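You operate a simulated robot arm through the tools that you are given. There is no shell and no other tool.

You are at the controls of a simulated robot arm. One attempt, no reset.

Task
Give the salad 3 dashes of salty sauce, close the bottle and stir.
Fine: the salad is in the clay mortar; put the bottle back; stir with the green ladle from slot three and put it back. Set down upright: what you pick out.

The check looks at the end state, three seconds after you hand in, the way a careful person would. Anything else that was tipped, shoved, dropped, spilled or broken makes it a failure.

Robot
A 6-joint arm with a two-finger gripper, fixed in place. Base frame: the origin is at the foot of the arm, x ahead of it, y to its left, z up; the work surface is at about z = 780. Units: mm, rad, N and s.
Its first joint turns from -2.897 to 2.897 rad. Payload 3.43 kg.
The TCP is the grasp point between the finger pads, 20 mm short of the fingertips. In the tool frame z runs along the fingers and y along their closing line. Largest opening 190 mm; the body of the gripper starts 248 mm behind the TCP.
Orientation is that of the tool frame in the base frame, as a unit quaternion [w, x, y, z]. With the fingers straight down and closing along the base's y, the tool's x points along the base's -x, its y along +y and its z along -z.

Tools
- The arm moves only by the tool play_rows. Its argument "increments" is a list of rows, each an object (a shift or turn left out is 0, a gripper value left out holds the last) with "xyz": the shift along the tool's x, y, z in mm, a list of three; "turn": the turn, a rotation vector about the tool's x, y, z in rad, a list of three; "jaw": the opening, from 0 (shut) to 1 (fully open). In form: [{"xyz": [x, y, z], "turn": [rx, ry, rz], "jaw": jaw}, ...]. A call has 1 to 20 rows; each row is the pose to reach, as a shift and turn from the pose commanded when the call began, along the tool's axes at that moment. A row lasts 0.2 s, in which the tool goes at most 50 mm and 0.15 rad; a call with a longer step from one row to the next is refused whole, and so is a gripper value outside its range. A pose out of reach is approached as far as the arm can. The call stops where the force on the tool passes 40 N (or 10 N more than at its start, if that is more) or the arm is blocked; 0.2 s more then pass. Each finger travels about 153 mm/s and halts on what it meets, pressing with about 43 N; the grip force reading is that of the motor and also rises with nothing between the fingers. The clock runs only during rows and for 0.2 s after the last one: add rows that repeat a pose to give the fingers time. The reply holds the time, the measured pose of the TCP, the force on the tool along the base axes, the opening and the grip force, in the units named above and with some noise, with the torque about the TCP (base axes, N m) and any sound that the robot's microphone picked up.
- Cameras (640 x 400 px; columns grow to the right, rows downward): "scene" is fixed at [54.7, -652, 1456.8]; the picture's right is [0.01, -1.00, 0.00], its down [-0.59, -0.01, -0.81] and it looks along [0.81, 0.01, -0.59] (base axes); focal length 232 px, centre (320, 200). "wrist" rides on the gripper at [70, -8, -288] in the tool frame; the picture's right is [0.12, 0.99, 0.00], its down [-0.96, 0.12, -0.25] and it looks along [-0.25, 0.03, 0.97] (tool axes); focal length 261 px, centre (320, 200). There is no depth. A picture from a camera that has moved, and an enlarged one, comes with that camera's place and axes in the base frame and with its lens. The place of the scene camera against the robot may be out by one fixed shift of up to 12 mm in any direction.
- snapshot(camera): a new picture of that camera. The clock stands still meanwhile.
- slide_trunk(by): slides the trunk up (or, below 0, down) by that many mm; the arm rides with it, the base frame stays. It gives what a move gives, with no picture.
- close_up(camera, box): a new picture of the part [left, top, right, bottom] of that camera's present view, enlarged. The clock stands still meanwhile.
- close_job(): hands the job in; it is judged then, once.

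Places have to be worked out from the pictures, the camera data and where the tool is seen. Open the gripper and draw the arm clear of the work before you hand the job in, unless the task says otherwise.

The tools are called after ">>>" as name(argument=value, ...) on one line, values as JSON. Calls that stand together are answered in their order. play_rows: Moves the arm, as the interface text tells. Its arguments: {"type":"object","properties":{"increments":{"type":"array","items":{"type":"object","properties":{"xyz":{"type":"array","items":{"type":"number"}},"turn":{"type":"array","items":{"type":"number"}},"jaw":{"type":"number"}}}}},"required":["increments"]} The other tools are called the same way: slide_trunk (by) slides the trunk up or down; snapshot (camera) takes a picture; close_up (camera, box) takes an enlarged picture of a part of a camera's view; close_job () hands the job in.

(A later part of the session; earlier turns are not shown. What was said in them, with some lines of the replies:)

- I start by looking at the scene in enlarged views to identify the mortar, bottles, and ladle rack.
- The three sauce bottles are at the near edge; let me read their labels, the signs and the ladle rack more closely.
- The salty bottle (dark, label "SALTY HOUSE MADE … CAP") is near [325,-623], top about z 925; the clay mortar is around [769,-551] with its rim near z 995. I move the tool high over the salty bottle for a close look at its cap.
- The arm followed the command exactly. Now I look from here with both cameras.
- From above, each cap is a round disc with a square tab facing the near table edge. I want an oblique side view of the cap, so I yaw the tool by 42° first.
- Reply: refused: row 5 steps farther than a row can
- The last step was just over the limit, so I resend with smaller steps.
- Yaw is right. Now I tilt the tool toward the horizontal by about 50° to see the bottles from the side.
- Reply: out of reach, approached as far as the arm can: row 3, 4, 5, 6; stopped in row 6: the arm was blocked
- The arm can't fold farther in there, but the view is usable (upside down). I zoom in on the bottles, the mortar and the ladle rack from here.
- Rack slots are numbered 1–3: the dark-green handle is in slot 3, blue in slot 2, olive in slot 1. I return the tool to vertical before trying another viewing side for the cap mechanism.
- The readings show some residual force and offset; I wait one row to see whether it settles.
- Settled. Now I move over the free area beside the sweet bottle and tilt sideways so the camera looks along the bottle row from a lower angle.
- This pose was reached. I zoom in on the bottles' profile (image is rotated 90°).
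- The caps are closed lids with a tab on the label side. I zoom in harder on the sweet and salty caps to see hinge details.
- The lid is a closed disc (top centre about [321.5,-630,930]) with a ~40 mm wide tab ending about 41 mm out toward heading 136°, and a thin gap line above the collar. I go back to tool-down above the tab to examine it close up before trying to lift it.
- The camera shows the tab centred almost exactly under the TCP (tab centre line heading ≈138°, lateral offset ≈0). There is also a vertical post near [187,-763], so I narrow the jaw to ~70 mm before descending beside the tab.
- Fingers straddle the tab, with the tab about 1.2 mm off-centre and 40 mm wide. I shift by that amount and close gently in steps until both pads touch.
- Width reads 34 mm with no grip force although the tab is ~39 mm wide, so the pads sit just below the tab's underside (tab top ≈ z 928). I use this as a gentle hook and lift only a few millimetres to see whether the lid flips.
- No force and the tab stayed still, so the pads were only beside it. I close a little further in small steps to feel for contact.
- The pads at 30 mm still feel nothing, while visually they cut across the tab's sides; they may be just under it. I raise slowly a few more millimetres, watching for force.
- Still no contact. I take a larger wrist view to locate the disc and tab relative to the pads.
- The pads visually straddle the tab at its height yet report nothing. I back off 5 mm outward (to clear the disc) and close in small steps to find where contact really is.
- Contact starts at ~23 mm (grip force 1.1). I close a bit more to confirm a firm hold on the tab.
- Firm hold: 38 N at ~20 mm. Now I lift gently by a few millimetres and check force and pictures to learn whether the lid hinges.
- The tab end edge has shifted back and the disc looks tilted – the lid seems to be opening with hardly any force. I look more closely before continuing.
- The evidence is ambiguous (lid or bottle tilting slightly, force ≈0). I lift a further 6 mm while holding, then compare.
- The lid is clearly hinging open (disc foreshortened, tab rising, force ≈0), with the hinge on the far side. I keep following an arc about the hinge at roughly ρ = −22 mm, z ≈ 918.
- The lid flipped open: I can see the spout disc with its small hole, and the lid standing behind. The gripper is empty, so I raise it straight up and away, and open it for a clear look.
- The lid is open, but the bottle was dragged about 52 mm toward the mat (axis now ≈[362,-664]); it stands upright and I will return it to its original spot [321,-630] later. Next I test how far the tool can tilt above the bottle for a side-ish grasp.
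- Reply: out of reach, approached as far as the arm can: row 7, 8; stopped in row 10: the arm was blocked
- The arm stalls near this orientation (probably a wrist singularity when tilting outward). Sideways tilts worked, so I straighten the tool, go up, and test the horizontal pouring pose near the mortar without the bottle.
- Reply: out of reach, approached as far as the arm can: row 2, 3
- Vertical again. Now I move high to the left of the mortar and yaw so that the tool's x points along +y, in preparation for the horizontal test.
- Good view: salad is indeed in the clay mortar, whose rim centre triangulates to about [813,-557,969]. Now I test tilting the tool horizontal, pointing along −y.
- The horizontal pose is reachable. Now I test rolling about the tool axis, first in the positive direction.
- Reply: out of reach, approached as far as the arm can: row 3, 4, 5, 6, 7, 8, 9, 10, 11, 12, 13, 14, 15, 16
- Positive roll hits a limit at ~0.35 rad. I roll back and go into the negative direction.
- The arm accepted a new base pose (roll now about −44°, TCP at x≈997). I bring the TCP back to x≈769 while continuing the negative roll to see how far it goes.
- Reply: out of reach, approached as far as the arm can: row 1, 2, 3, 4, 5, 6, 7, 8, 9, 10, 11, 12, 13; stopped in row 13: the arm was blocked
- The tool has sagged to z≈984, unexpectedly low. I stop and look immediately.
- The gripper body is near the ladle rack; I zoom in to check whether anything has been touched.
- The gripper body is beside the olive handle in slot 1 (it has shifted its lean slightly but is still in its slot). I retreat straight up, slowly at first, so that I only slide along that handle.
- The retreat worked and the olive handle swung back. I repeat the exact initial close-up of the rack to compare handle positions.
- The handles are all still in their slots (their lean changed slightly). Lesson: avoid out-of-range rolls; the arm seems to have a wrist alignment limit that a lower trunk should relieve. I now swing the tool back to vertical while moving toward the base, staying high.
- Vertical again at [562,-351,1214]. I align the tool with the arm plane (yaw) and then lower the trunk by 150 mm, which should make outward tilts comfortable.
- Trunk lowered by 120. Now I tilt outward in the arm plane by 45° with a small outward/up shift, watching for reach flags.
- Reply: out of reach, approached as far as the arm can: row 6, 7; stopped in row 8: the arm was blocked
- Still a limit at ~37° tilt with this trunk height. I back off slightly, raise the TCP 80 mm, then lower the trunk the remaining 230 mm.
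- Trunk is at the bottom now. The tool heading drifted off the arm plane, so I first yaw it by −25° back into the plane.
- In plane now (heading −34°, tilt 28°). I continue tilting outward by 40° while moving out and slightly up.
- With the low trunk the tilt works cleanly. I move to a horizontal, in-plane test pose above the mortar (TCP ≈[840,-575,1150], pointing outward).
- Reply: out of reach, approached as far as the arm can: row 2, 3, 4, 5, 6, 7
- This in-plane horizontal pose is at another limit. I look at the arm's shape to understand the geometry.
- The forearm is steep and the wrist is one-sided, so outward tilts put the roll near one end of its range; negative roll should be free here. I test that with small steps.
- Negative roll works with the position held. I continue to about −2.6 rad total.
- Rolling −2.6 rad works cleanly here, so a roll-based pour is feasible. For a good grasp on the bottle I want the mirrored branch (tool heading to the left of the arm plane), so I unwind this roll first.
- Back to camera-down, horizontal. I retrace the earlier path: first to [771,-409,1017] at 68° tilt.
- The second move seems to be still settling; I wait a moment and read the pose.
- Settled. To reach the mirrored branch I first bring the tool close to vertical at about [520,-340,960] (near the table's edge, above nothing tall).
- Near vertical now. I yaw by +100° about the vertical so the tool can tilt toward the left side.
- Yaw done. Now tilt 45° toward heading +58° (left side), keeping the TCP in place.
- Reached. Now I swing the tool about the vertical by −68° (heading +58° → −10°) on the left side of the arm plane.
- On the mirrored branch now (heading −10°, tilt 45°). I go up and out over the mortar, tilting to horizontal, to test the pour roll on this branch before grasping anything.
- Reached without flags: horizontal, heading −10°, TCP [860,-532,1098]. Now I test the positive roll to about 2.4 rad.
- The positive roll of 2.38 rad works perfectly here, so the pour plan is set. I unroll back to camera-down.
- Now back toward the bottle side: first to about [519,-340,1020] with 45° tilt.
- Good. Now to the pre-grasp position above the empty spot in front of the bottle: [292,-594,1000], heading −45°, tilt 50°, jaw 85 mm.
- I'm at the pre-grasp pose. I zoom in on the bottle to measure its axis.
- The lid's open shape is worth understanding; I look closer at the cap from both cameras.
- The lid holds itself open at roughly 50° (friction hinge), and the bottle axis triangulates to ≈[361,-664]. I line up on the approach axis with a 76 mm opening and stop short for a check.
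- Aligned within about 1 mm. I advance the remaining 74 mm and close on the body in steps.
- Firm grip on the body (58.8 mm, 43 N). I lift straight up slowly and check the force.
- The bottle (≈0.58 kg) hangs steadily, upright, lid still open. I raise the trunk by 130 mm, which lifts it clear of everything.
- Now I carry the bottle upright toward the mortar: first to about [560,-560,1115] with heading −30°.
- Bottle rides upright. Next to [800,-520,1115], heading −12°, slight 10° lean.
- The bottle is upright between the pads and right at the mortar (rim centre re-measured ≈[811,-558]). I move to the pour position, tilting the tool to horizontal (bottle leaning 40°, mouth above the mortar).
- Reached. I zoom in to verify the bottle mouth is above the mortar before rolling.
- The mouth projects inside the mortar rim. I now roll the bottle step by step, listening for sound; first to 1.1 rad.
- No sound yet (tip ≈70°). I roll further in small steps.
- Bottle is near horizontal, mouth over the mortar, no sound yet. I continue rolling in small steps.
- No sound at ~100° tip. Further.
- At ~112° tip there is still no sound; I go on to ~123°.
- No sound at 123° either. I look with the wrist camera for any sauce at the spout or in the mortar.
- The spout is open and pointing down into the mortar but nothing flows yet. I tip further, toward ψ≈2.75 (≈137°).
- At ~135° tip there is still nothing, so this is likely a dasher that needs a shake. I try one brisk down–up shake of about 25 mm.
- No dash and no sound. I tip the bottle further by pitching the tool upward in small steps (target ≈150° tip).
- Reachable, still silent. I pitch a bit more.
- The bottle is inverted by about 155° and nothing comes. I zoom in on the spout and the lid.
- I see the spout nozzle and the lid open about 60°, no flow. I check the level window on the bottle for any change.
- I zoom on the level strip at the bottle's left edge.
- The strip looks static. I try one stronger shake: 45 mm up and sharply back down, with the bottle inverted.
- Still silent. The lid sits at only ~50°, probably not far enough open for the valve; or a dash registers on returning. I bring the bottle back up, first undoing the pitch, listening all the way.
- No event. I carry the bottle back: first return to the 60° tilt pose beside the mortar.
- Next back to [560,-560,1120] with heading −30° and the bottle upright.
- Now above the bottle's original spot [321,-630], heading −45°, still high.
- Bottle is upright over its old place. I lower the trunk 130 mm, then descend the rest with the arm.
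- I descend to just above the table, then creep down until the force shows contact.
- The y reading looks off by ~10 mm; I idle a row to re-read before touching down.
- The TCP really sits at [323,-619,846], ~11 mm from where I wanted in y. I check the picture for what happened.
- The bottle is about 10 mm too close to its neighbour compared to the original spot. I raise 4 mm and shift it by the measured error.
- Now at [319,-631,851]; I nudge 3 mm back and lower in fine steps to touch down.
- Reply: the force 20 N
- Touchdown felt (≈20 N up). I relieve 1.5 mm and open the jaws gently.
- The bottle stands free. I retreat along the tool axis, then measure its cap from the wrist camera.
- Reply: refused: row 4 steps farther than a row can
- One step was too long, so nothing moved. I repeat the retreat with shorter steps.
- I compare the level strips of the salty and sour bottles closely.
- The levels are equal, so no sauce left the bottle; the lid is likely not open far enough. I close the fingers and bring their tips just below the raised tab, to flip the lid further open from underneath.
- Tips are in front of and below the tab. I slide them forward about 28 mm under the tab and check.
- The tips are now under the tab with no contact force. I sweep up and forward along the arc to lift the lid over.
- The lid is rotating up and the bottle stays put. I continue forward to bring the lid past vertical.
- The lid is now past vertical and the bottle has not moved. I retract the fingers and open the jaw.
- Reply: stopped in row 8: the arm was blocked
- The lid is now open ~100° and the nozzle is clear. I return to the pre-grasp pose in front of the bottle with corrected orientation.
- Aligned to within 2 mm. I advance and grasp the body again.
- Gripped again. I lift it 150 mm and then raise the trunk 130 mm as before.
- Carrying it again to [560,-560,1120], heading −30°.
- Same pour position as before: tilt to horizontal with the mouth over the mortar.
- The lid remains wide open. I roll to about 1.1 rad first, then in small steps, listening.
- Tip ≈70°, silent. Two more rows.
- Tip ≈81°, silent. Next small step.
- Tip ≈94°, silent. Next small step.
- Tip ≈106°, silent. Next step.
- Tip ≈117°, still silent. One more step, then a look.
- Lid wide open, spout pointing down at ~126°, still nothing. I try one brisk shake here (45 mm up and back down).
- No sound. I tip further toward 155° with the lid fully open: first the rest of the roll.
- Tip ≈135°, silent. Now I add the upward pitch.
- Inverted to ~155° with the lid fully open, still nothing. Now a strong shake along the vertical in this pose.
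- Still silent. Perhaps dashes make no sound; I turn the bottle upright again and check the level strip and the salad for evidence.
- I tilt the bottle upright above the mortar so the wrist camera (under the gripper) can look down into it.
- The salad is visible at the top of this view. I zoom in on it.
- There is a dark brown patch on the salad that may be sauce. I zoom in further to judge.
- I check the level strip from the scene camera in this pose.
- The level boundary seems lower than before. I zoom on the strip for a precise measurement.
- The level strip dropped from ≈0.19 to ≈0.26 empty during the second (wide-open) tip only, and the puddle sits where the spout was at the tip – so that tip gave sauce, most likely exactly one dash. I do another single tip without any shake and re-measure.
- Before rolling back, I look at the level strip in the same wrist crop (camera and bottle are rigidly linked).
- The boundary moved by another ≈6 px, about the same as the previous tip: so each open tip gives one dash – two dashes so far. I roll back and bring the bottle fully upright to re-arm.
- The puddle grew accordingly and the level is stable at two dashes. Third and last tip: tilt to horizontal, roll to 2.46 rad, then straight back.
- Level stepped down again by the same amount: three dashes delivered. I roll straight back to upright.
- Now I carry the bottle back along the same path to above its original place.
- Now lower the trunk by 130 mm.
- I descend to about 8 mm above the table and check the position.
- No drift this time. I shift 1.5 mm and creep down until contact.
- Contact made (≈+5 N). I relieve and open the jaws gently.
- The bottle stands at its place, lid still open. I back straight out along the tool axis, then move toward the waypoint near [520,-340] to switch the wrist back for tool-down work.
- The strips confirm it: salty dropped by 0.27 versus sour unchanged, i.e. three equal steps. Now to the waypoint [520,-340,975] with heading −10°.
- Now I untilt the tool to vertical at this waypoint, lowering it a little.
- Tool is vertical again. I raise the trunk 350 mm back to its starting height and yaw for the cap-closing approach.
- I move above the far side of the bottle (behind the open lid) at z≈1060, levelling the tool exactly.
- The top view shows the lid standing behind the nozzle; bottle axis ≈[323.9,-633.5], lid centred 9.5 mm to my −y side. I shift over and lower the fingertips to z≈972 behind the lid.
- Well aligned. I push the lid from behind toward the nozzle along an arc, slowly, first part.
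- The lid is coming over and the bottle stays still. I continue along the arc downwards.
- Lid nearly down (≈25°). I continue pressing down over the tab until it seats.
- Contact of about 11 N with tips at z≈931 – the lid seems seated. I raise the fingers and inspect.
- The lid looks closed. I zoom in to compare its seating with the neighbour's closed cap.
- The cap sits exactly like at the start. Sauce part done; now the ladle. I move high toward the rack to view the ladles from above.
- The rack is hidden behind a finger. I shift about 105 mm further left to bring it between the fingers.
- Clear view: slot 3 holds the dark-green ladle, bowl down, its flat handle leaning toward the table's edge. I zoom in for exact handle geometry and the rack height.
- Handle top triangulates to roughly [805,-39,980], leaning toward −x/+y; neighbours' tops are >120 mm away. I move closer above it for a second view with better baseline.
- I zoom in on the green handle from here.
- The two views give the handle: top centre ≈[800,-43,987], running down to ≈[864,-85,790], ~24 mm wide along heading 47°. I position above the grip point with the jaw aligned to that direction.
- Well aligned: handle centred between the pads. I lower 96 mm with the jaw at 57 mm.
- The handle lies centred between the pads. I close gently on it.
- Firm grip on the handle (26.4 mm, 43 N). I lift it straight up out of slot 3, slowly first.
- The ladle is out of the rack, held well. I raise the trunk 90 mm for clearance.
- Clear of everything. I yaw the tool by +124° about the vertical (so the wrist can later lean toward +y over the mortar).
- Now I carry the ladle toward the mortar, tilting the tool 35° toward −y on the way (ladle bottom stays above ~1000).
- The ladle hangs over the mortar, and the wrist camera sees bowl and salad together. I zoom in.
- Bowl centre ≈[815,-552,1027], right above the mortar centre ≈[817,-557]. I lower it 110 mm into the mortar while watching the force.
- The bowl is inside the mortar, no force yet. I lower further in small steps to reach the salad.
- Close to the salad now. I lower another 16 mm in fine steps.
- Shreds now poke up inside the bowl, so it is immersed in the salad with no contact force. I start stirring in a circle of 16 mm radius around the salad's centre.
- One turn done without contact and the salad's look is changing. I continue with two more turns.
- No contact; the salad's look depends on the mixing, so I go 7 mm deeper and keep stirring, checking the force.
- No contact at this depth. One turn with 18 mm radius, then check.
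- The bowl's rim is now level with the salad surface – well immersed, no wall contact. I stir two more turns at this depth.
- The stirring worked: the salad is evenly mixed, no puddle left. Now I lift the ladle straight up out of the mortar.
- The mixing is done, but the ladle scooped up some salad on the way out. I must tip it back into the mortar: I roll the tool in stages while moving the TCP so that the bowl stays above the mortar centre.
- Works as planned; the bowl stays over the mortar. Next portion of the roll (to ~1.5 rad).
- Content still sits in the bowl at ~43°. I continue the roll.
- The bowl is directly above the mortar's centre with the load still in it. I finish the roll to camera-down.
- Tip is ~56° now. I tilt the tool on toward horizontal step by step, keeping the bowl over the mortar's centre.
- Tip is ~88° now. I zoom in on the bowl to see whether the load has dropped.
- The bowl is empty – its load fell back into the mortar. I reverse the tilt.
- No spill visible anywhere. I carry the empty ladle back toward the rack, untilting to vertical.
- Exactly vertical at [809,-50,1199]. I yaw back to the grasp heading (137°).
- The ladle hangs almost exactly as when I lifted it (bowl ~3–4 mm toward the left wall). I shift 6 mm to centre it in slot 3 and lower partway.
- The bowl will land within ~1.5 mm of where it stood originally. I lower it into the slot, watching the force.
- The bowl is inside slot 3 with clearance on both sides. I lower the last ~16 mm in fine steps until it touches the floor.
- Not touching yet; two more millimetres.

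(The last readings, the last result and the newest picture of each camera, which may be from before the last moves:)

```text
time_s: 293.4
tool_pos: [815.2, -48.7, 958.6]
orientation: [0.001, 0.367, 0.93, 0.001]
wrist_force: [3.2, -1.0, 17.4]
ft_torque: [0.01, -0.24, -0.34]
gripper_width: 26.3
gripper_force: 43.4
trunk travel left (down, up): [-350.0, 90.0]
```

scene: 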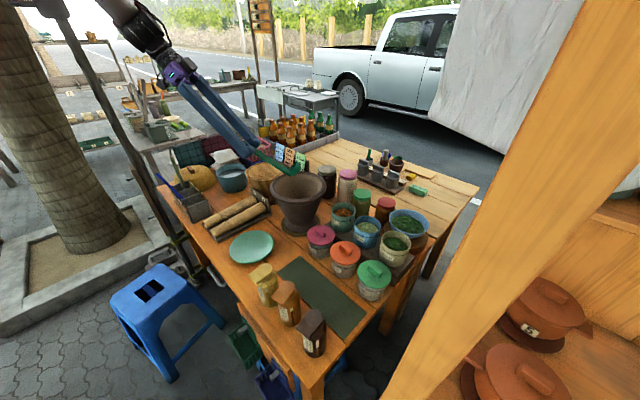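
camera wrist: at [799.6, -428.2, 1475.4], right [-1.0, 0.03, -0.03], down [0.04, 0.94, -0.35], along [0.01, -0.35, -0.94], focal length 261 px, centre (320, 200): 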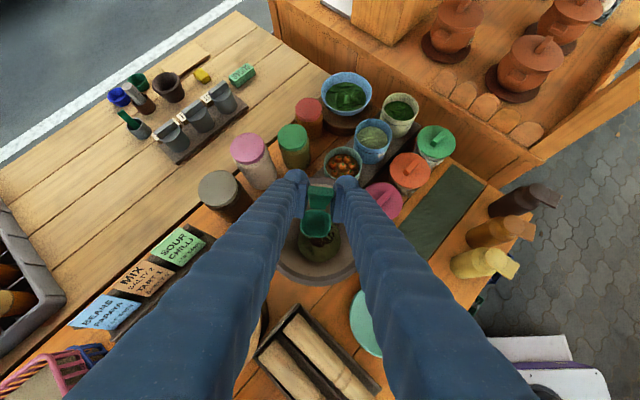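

Touchdown felt (17 N). I relieve 2.5 mm and open the jaws slowly.

>>> play_rows(increments=[{"xyz": [0, 0, -1.5]}, {"xyz": [0, 0, -2.5]}, {"xyz": [0, 0, -2.5], "jaw": 0.145}, {"xyz": [0, 0, -2.5], "jaw": 0.16}, {"xyz": [0, 0, -2.5], "jaw": 0.18}, {"xyz": [0, 0, -2.5], "jaw": 0.22}, {"xyz": [0, 0, -2.5], "jaw": 0.3}, {"xyz": [0, 0, -2.5], "jaw": 0.3}])

>>> close_up(camera="wrist", box=[260, 140, 380, 260])

>>> close_up(camera="scene", box=[150, 140, 230, 225])

```text
time_s: 295.2
tool_pos: [814.3, -48.0, 957.3]
orientation: [-0.001, 0.366, 0.931, 0.0]
wrist_force: [0.2, 0.0, -0.4]
ft_torque: [0.01, 0.0, 0.04]
gripper_width: 57.1
gripper_force: 0.1
trunk travel left (down, up): [-350.0, 90.0]
```

```text
3.33 times, centred on (320, 200) of wrist
camera zoom: at [758.2, -5.8, 1247.4], right [0.59, 0.81, 0.0], down [0.78, -0.57, 0.25], along [0.2, -0.15, -0.97], focal length 869 px, centre (320, 200)
```

zoom: 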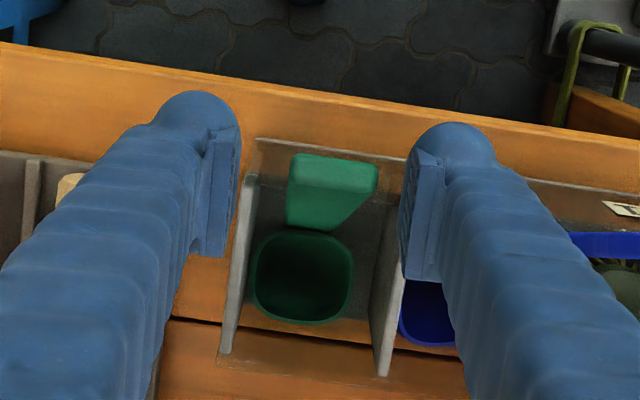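

```text
4.71 times, centred on (190, 182) of scene
camera zoom: at [54.7, -652.0, 1456.8], right [0.01, -1.0, 0.0], down [-0.59, -0.01, -0.81], along [0.81, 0.01, -0.59], focal length 1089 px, centre (932, 282)
```

zoom: 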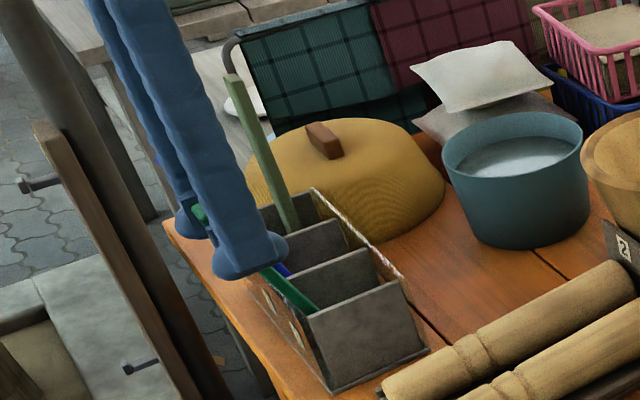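

The ladle stands freely in slot 3, leaning like before. I raise the open gripper straight up, clear of it.

>>> play_rows(increments=[{"xyz": [0, 0, -10]}, {"xyz": [0, 0, -30]}, {"xyz": [0, 0, -60]}, {"xyz": [0, 0, -100]}, {"xyz": [0, 0, -145]}, {"xyz": [0, 0, -170]}, {"xyz": [0, 0, -170]}])

>>> close_up(camera="scene", box=[150, 140, 230, 225])

>>> close_up(camera="wrist", box=[250, 140, 410, 270])

```text
time_s: 296.8
tool_pos: [813.1, -47.8, 1129.0]
orientation: [0.0, 0.367, 0.93, 0.0]
wrist_force: [0.2, 0.3, -0.8]
ft_torque: [0.06, 0.02, 0.0]
gripper_width: 57.0
gripper_force: 0.1
trunk travel left (down, up): [-350.0, 90.0]
```

```text
4.71 times, centred on (190, 182) of scene
camera zoom: at [54.7, -652.0, 1456.8], right [0.01, -1.0, 0.0], down [-0.59, -0.01, -0.81], along [0.81, 0.01, -0.59], focal length 1089 px, centre (932, 282)
```

zoom: 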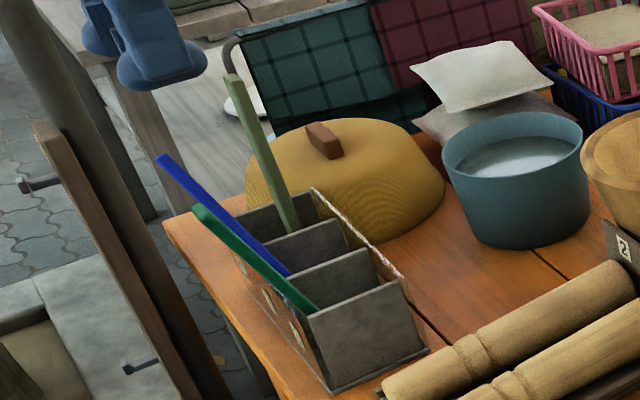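

```text
3.08 times, centred on (330, 205) of wrist
camera zoom: at [757.1, -4.9, 1417.6], right [0.59, 0.81, 0.0], down [0.78, -0.57, 0.25], along [0.2, -0.15, -0.97], focal length 802 px, centre (289, 185)
```

zoom: 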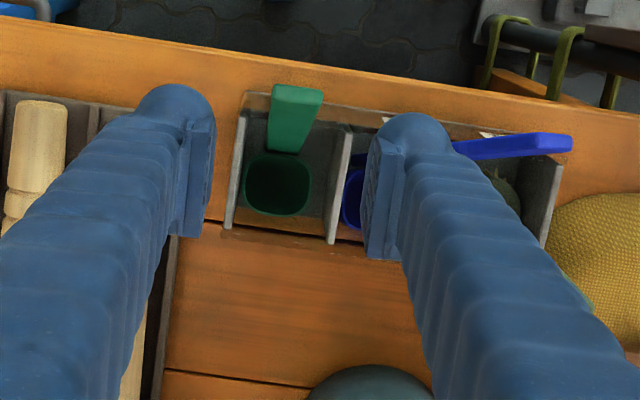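

The ladle is back in slot 3 looking just like at the start. I move away, up and over toward the start area, and check the mortar from above.

>>> play_rows(increments=[{"xyz": [0, 0, -45]}, {"xyz": [-2, -15, -85]}, {"xyz": [-8, -55, -110]}, {"xyz": [-15, -100, -125]}, {"xyz": [-22, -145, -135]}, {"xyz": [-29, -190, -140]}, {"xyz": [-35, -235, -145]}, {"xyz": [-41, -275, -150]}, {"xyz": [-45, -302, -150], "jaw": 0.6}, {"xyz": [-45, -302, -150], "jaw": 1.0}, {"xyz": [-45, -302, -150], "jaw": 1.0}])

>>> snapshot(camera="wrist")

>>> snapshot(camera="scene")

```text
time_s: 299.2
tool_pos: [640.6, -298.0, 1280.9]
orientation: [0.0, 0.366, 0.931, 0.0]
wrist_force: [-0.7, 1.2, -0.6]
ft_torque: [-0.02, -0.01, 0.0]
gripper_width: 190.1
gripper_force: 0.0
trunk travel left (down, up): [-350.0, 90.0]
```

```text
taken
camera wrist: at [584.7, -255.7, 1569.6], right [0.59, 0.81, 0.0], down [0.78, -0.57, 0.25], along [0.2, -0.15, -0.97], focal length 261 px, centre (320, 200)
```

wrist: 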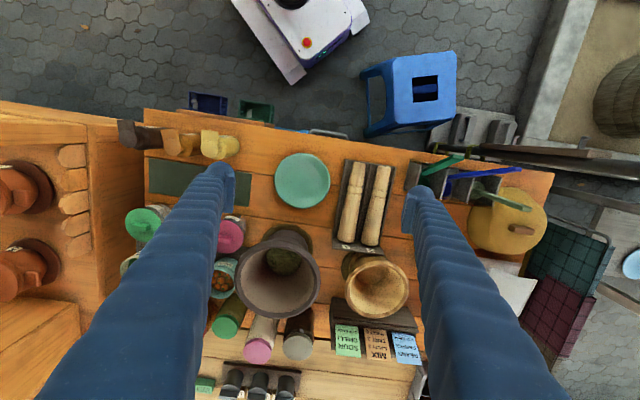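

```text
taken
```

scene: 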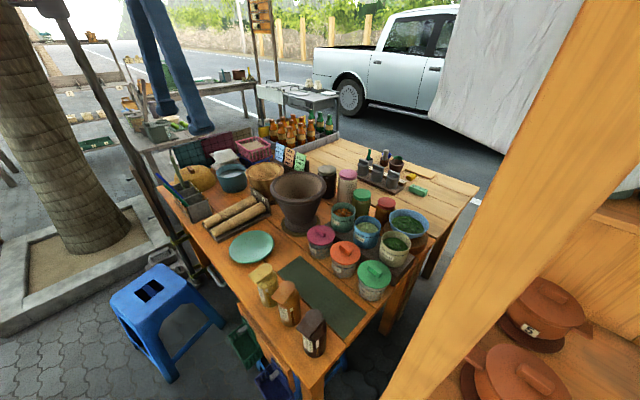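

I zoom in on the mortar, the bottle row and the rest of the table for a final check.

>>> close_up(camera="wrist", box=[230, 220, 330, 330])

>>> close_up(camera="scene", box=[235, 255, 365, 365])

>>> close_up(camera="scene", box=[150, 120, 340, 260])

>>> close_up(camera="scene", box=[330, 130, 490, 310])

```text
3.64 times, centred on (280, 275) of wrist
camera zoom: at [584.7, -255.7, 1569.6], right [0.59, 0.81, 0.0], down [0.78, -0.57, 0.25], along [0.2, -0.15, -0.97], focal length 948 px, centre (466, -73)
```

zoom: 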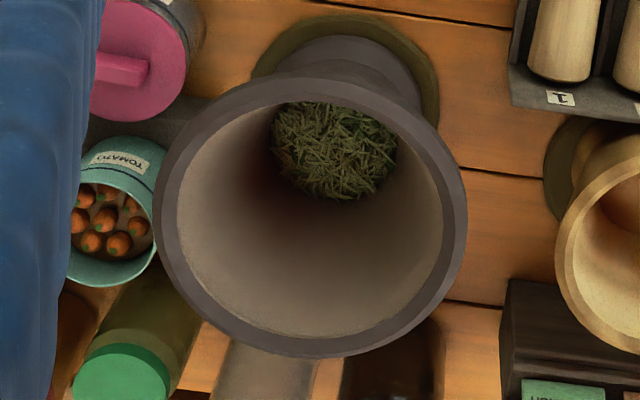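

```text
3.64 times, centred on (300, 310) of scene
camera zoom: at [54.7, -652.0, 1456.8], right [0.01, -1.0, 0.0], down [-0.59, -0.01, -0.81], along [0.81, 0.01, -0.59], focal length 842 px, centre (393, -200)
```

zoom: 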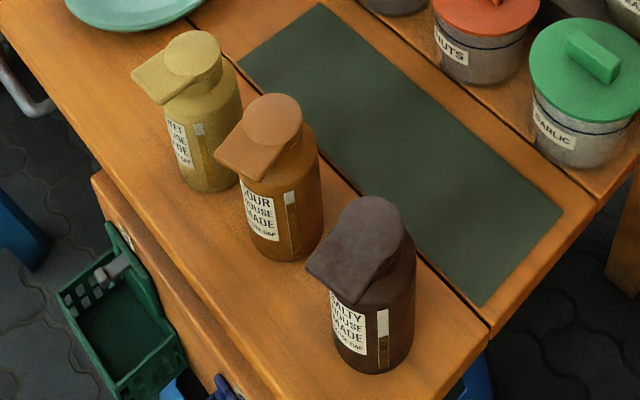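

```text
2.86 times, centred on (245, 190) of scene
camera zoom: at [54.7, -652.0, 1456.8], right [0.01, -1.0, 0.0], down [-0.59, -0.01, -0.81], along [0.81, 0.01, -0.59], focal length 661 px, centre (534, 229)
```

zoom: 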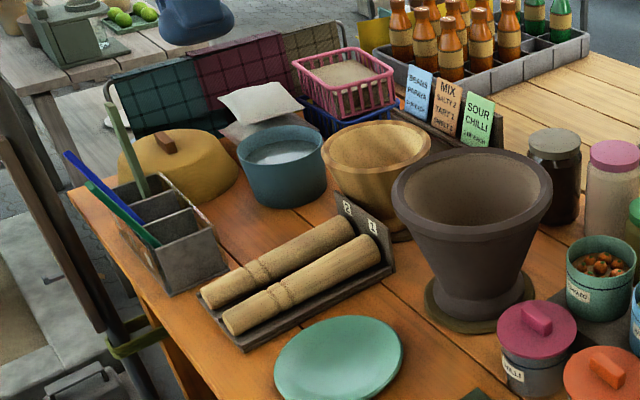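

```text
2.22 times, centred on (410, 220) of scene
camera zoom: at [54.7, -652.0, 1456.8], right [0.01, -1.0, 0.0], down [-0.59, -0.01, -0.81], along [0.81, 0.01, -0.59], focal length 514 px, centre (120, 156)
```

zoom: 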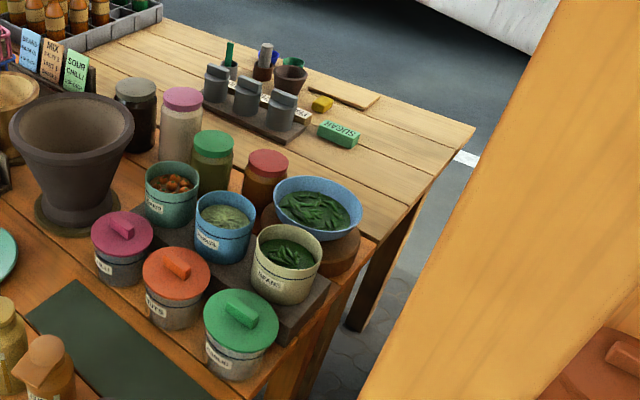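

Everything looks right: salad evenly dressed, cap closed, bottle and ladle in place, nothing spilled. I retract the arm to its starting position, gripper open.

>>> play_rows(increments=[{"xyz": [5, -40, -10]}, {"xyz": [10, -82, -18]}, {"xyz": [15, -125, -26]}, {"xyz": [21, -168, -34]}, {"xyz": [26, -211, -40]}, {"xyz": [32, -254, -45]}, {"xyz": [37, -297, -49]}, {"xyz": [42, -337, -49]}, {"xyz": [42, -337, -49]}])

>>> snapshot(camera="scene")

```text
time_s: 301.2
tool_pos: [380.0, -518.3, 1327.9]
orientation: [0.001, 0.366, 0.931, 0.0]
wrist_force: [0.0, -0.4, -0.1]
ft_torque: [0.0, -0.01, -0.02]
gripper_width: 190.0
gripper_force: 0.1
trunk travel left (down, up): [-350.0, 90.0]
```

```text
taken
```

scene: 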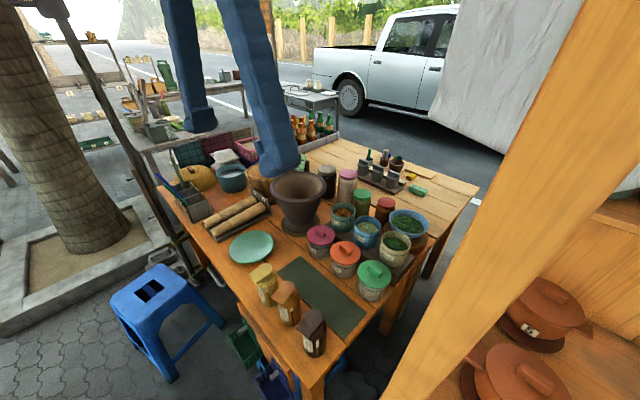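

The arm is back at its start pose with the gripper open and empty. All parts of the task look done: three dashes, cap closed, salad stirred, bottle and ladle returned. I hand the job in.

>>> close_job()

```text
The job is handed in.
```

I handed the job in with every step done: three dashes of salty sauce went into the clay mortar, the cap is closed, and the salad is stirred. The bottle and the green ladle are back in their places, both upright. I don't have the judge's result.

- **Sauce:** I counted the dashes from the level strip on the bottle, which dropped by three roughly equal steps. No sound came with them. An earlier tip with the cap only half open gave no sauce.
- **Cap and bottle:** The cap looks as it did at the start. The bottle stands about 4 mm from its original spot. While I opened the cap it was dragged roughly 50 mm toward the mat, and I put it back afterwards.
- **Stirring:** After about eight turns the salad looked evenly mixed, with no puddle left. The ladle lifted out with a scoop of salad, so I tipped it back over the mortar; the bowl came up empty and I saw no spill.
- **Ladle rack:** Early on the gripper brushed the ladle handles in the rack. All three stayed in their slots, but the blue handle and the green one (before I took it out) ended up leaning slightly differently than at the start.

The arm finished back at its starting position with the gripper open.
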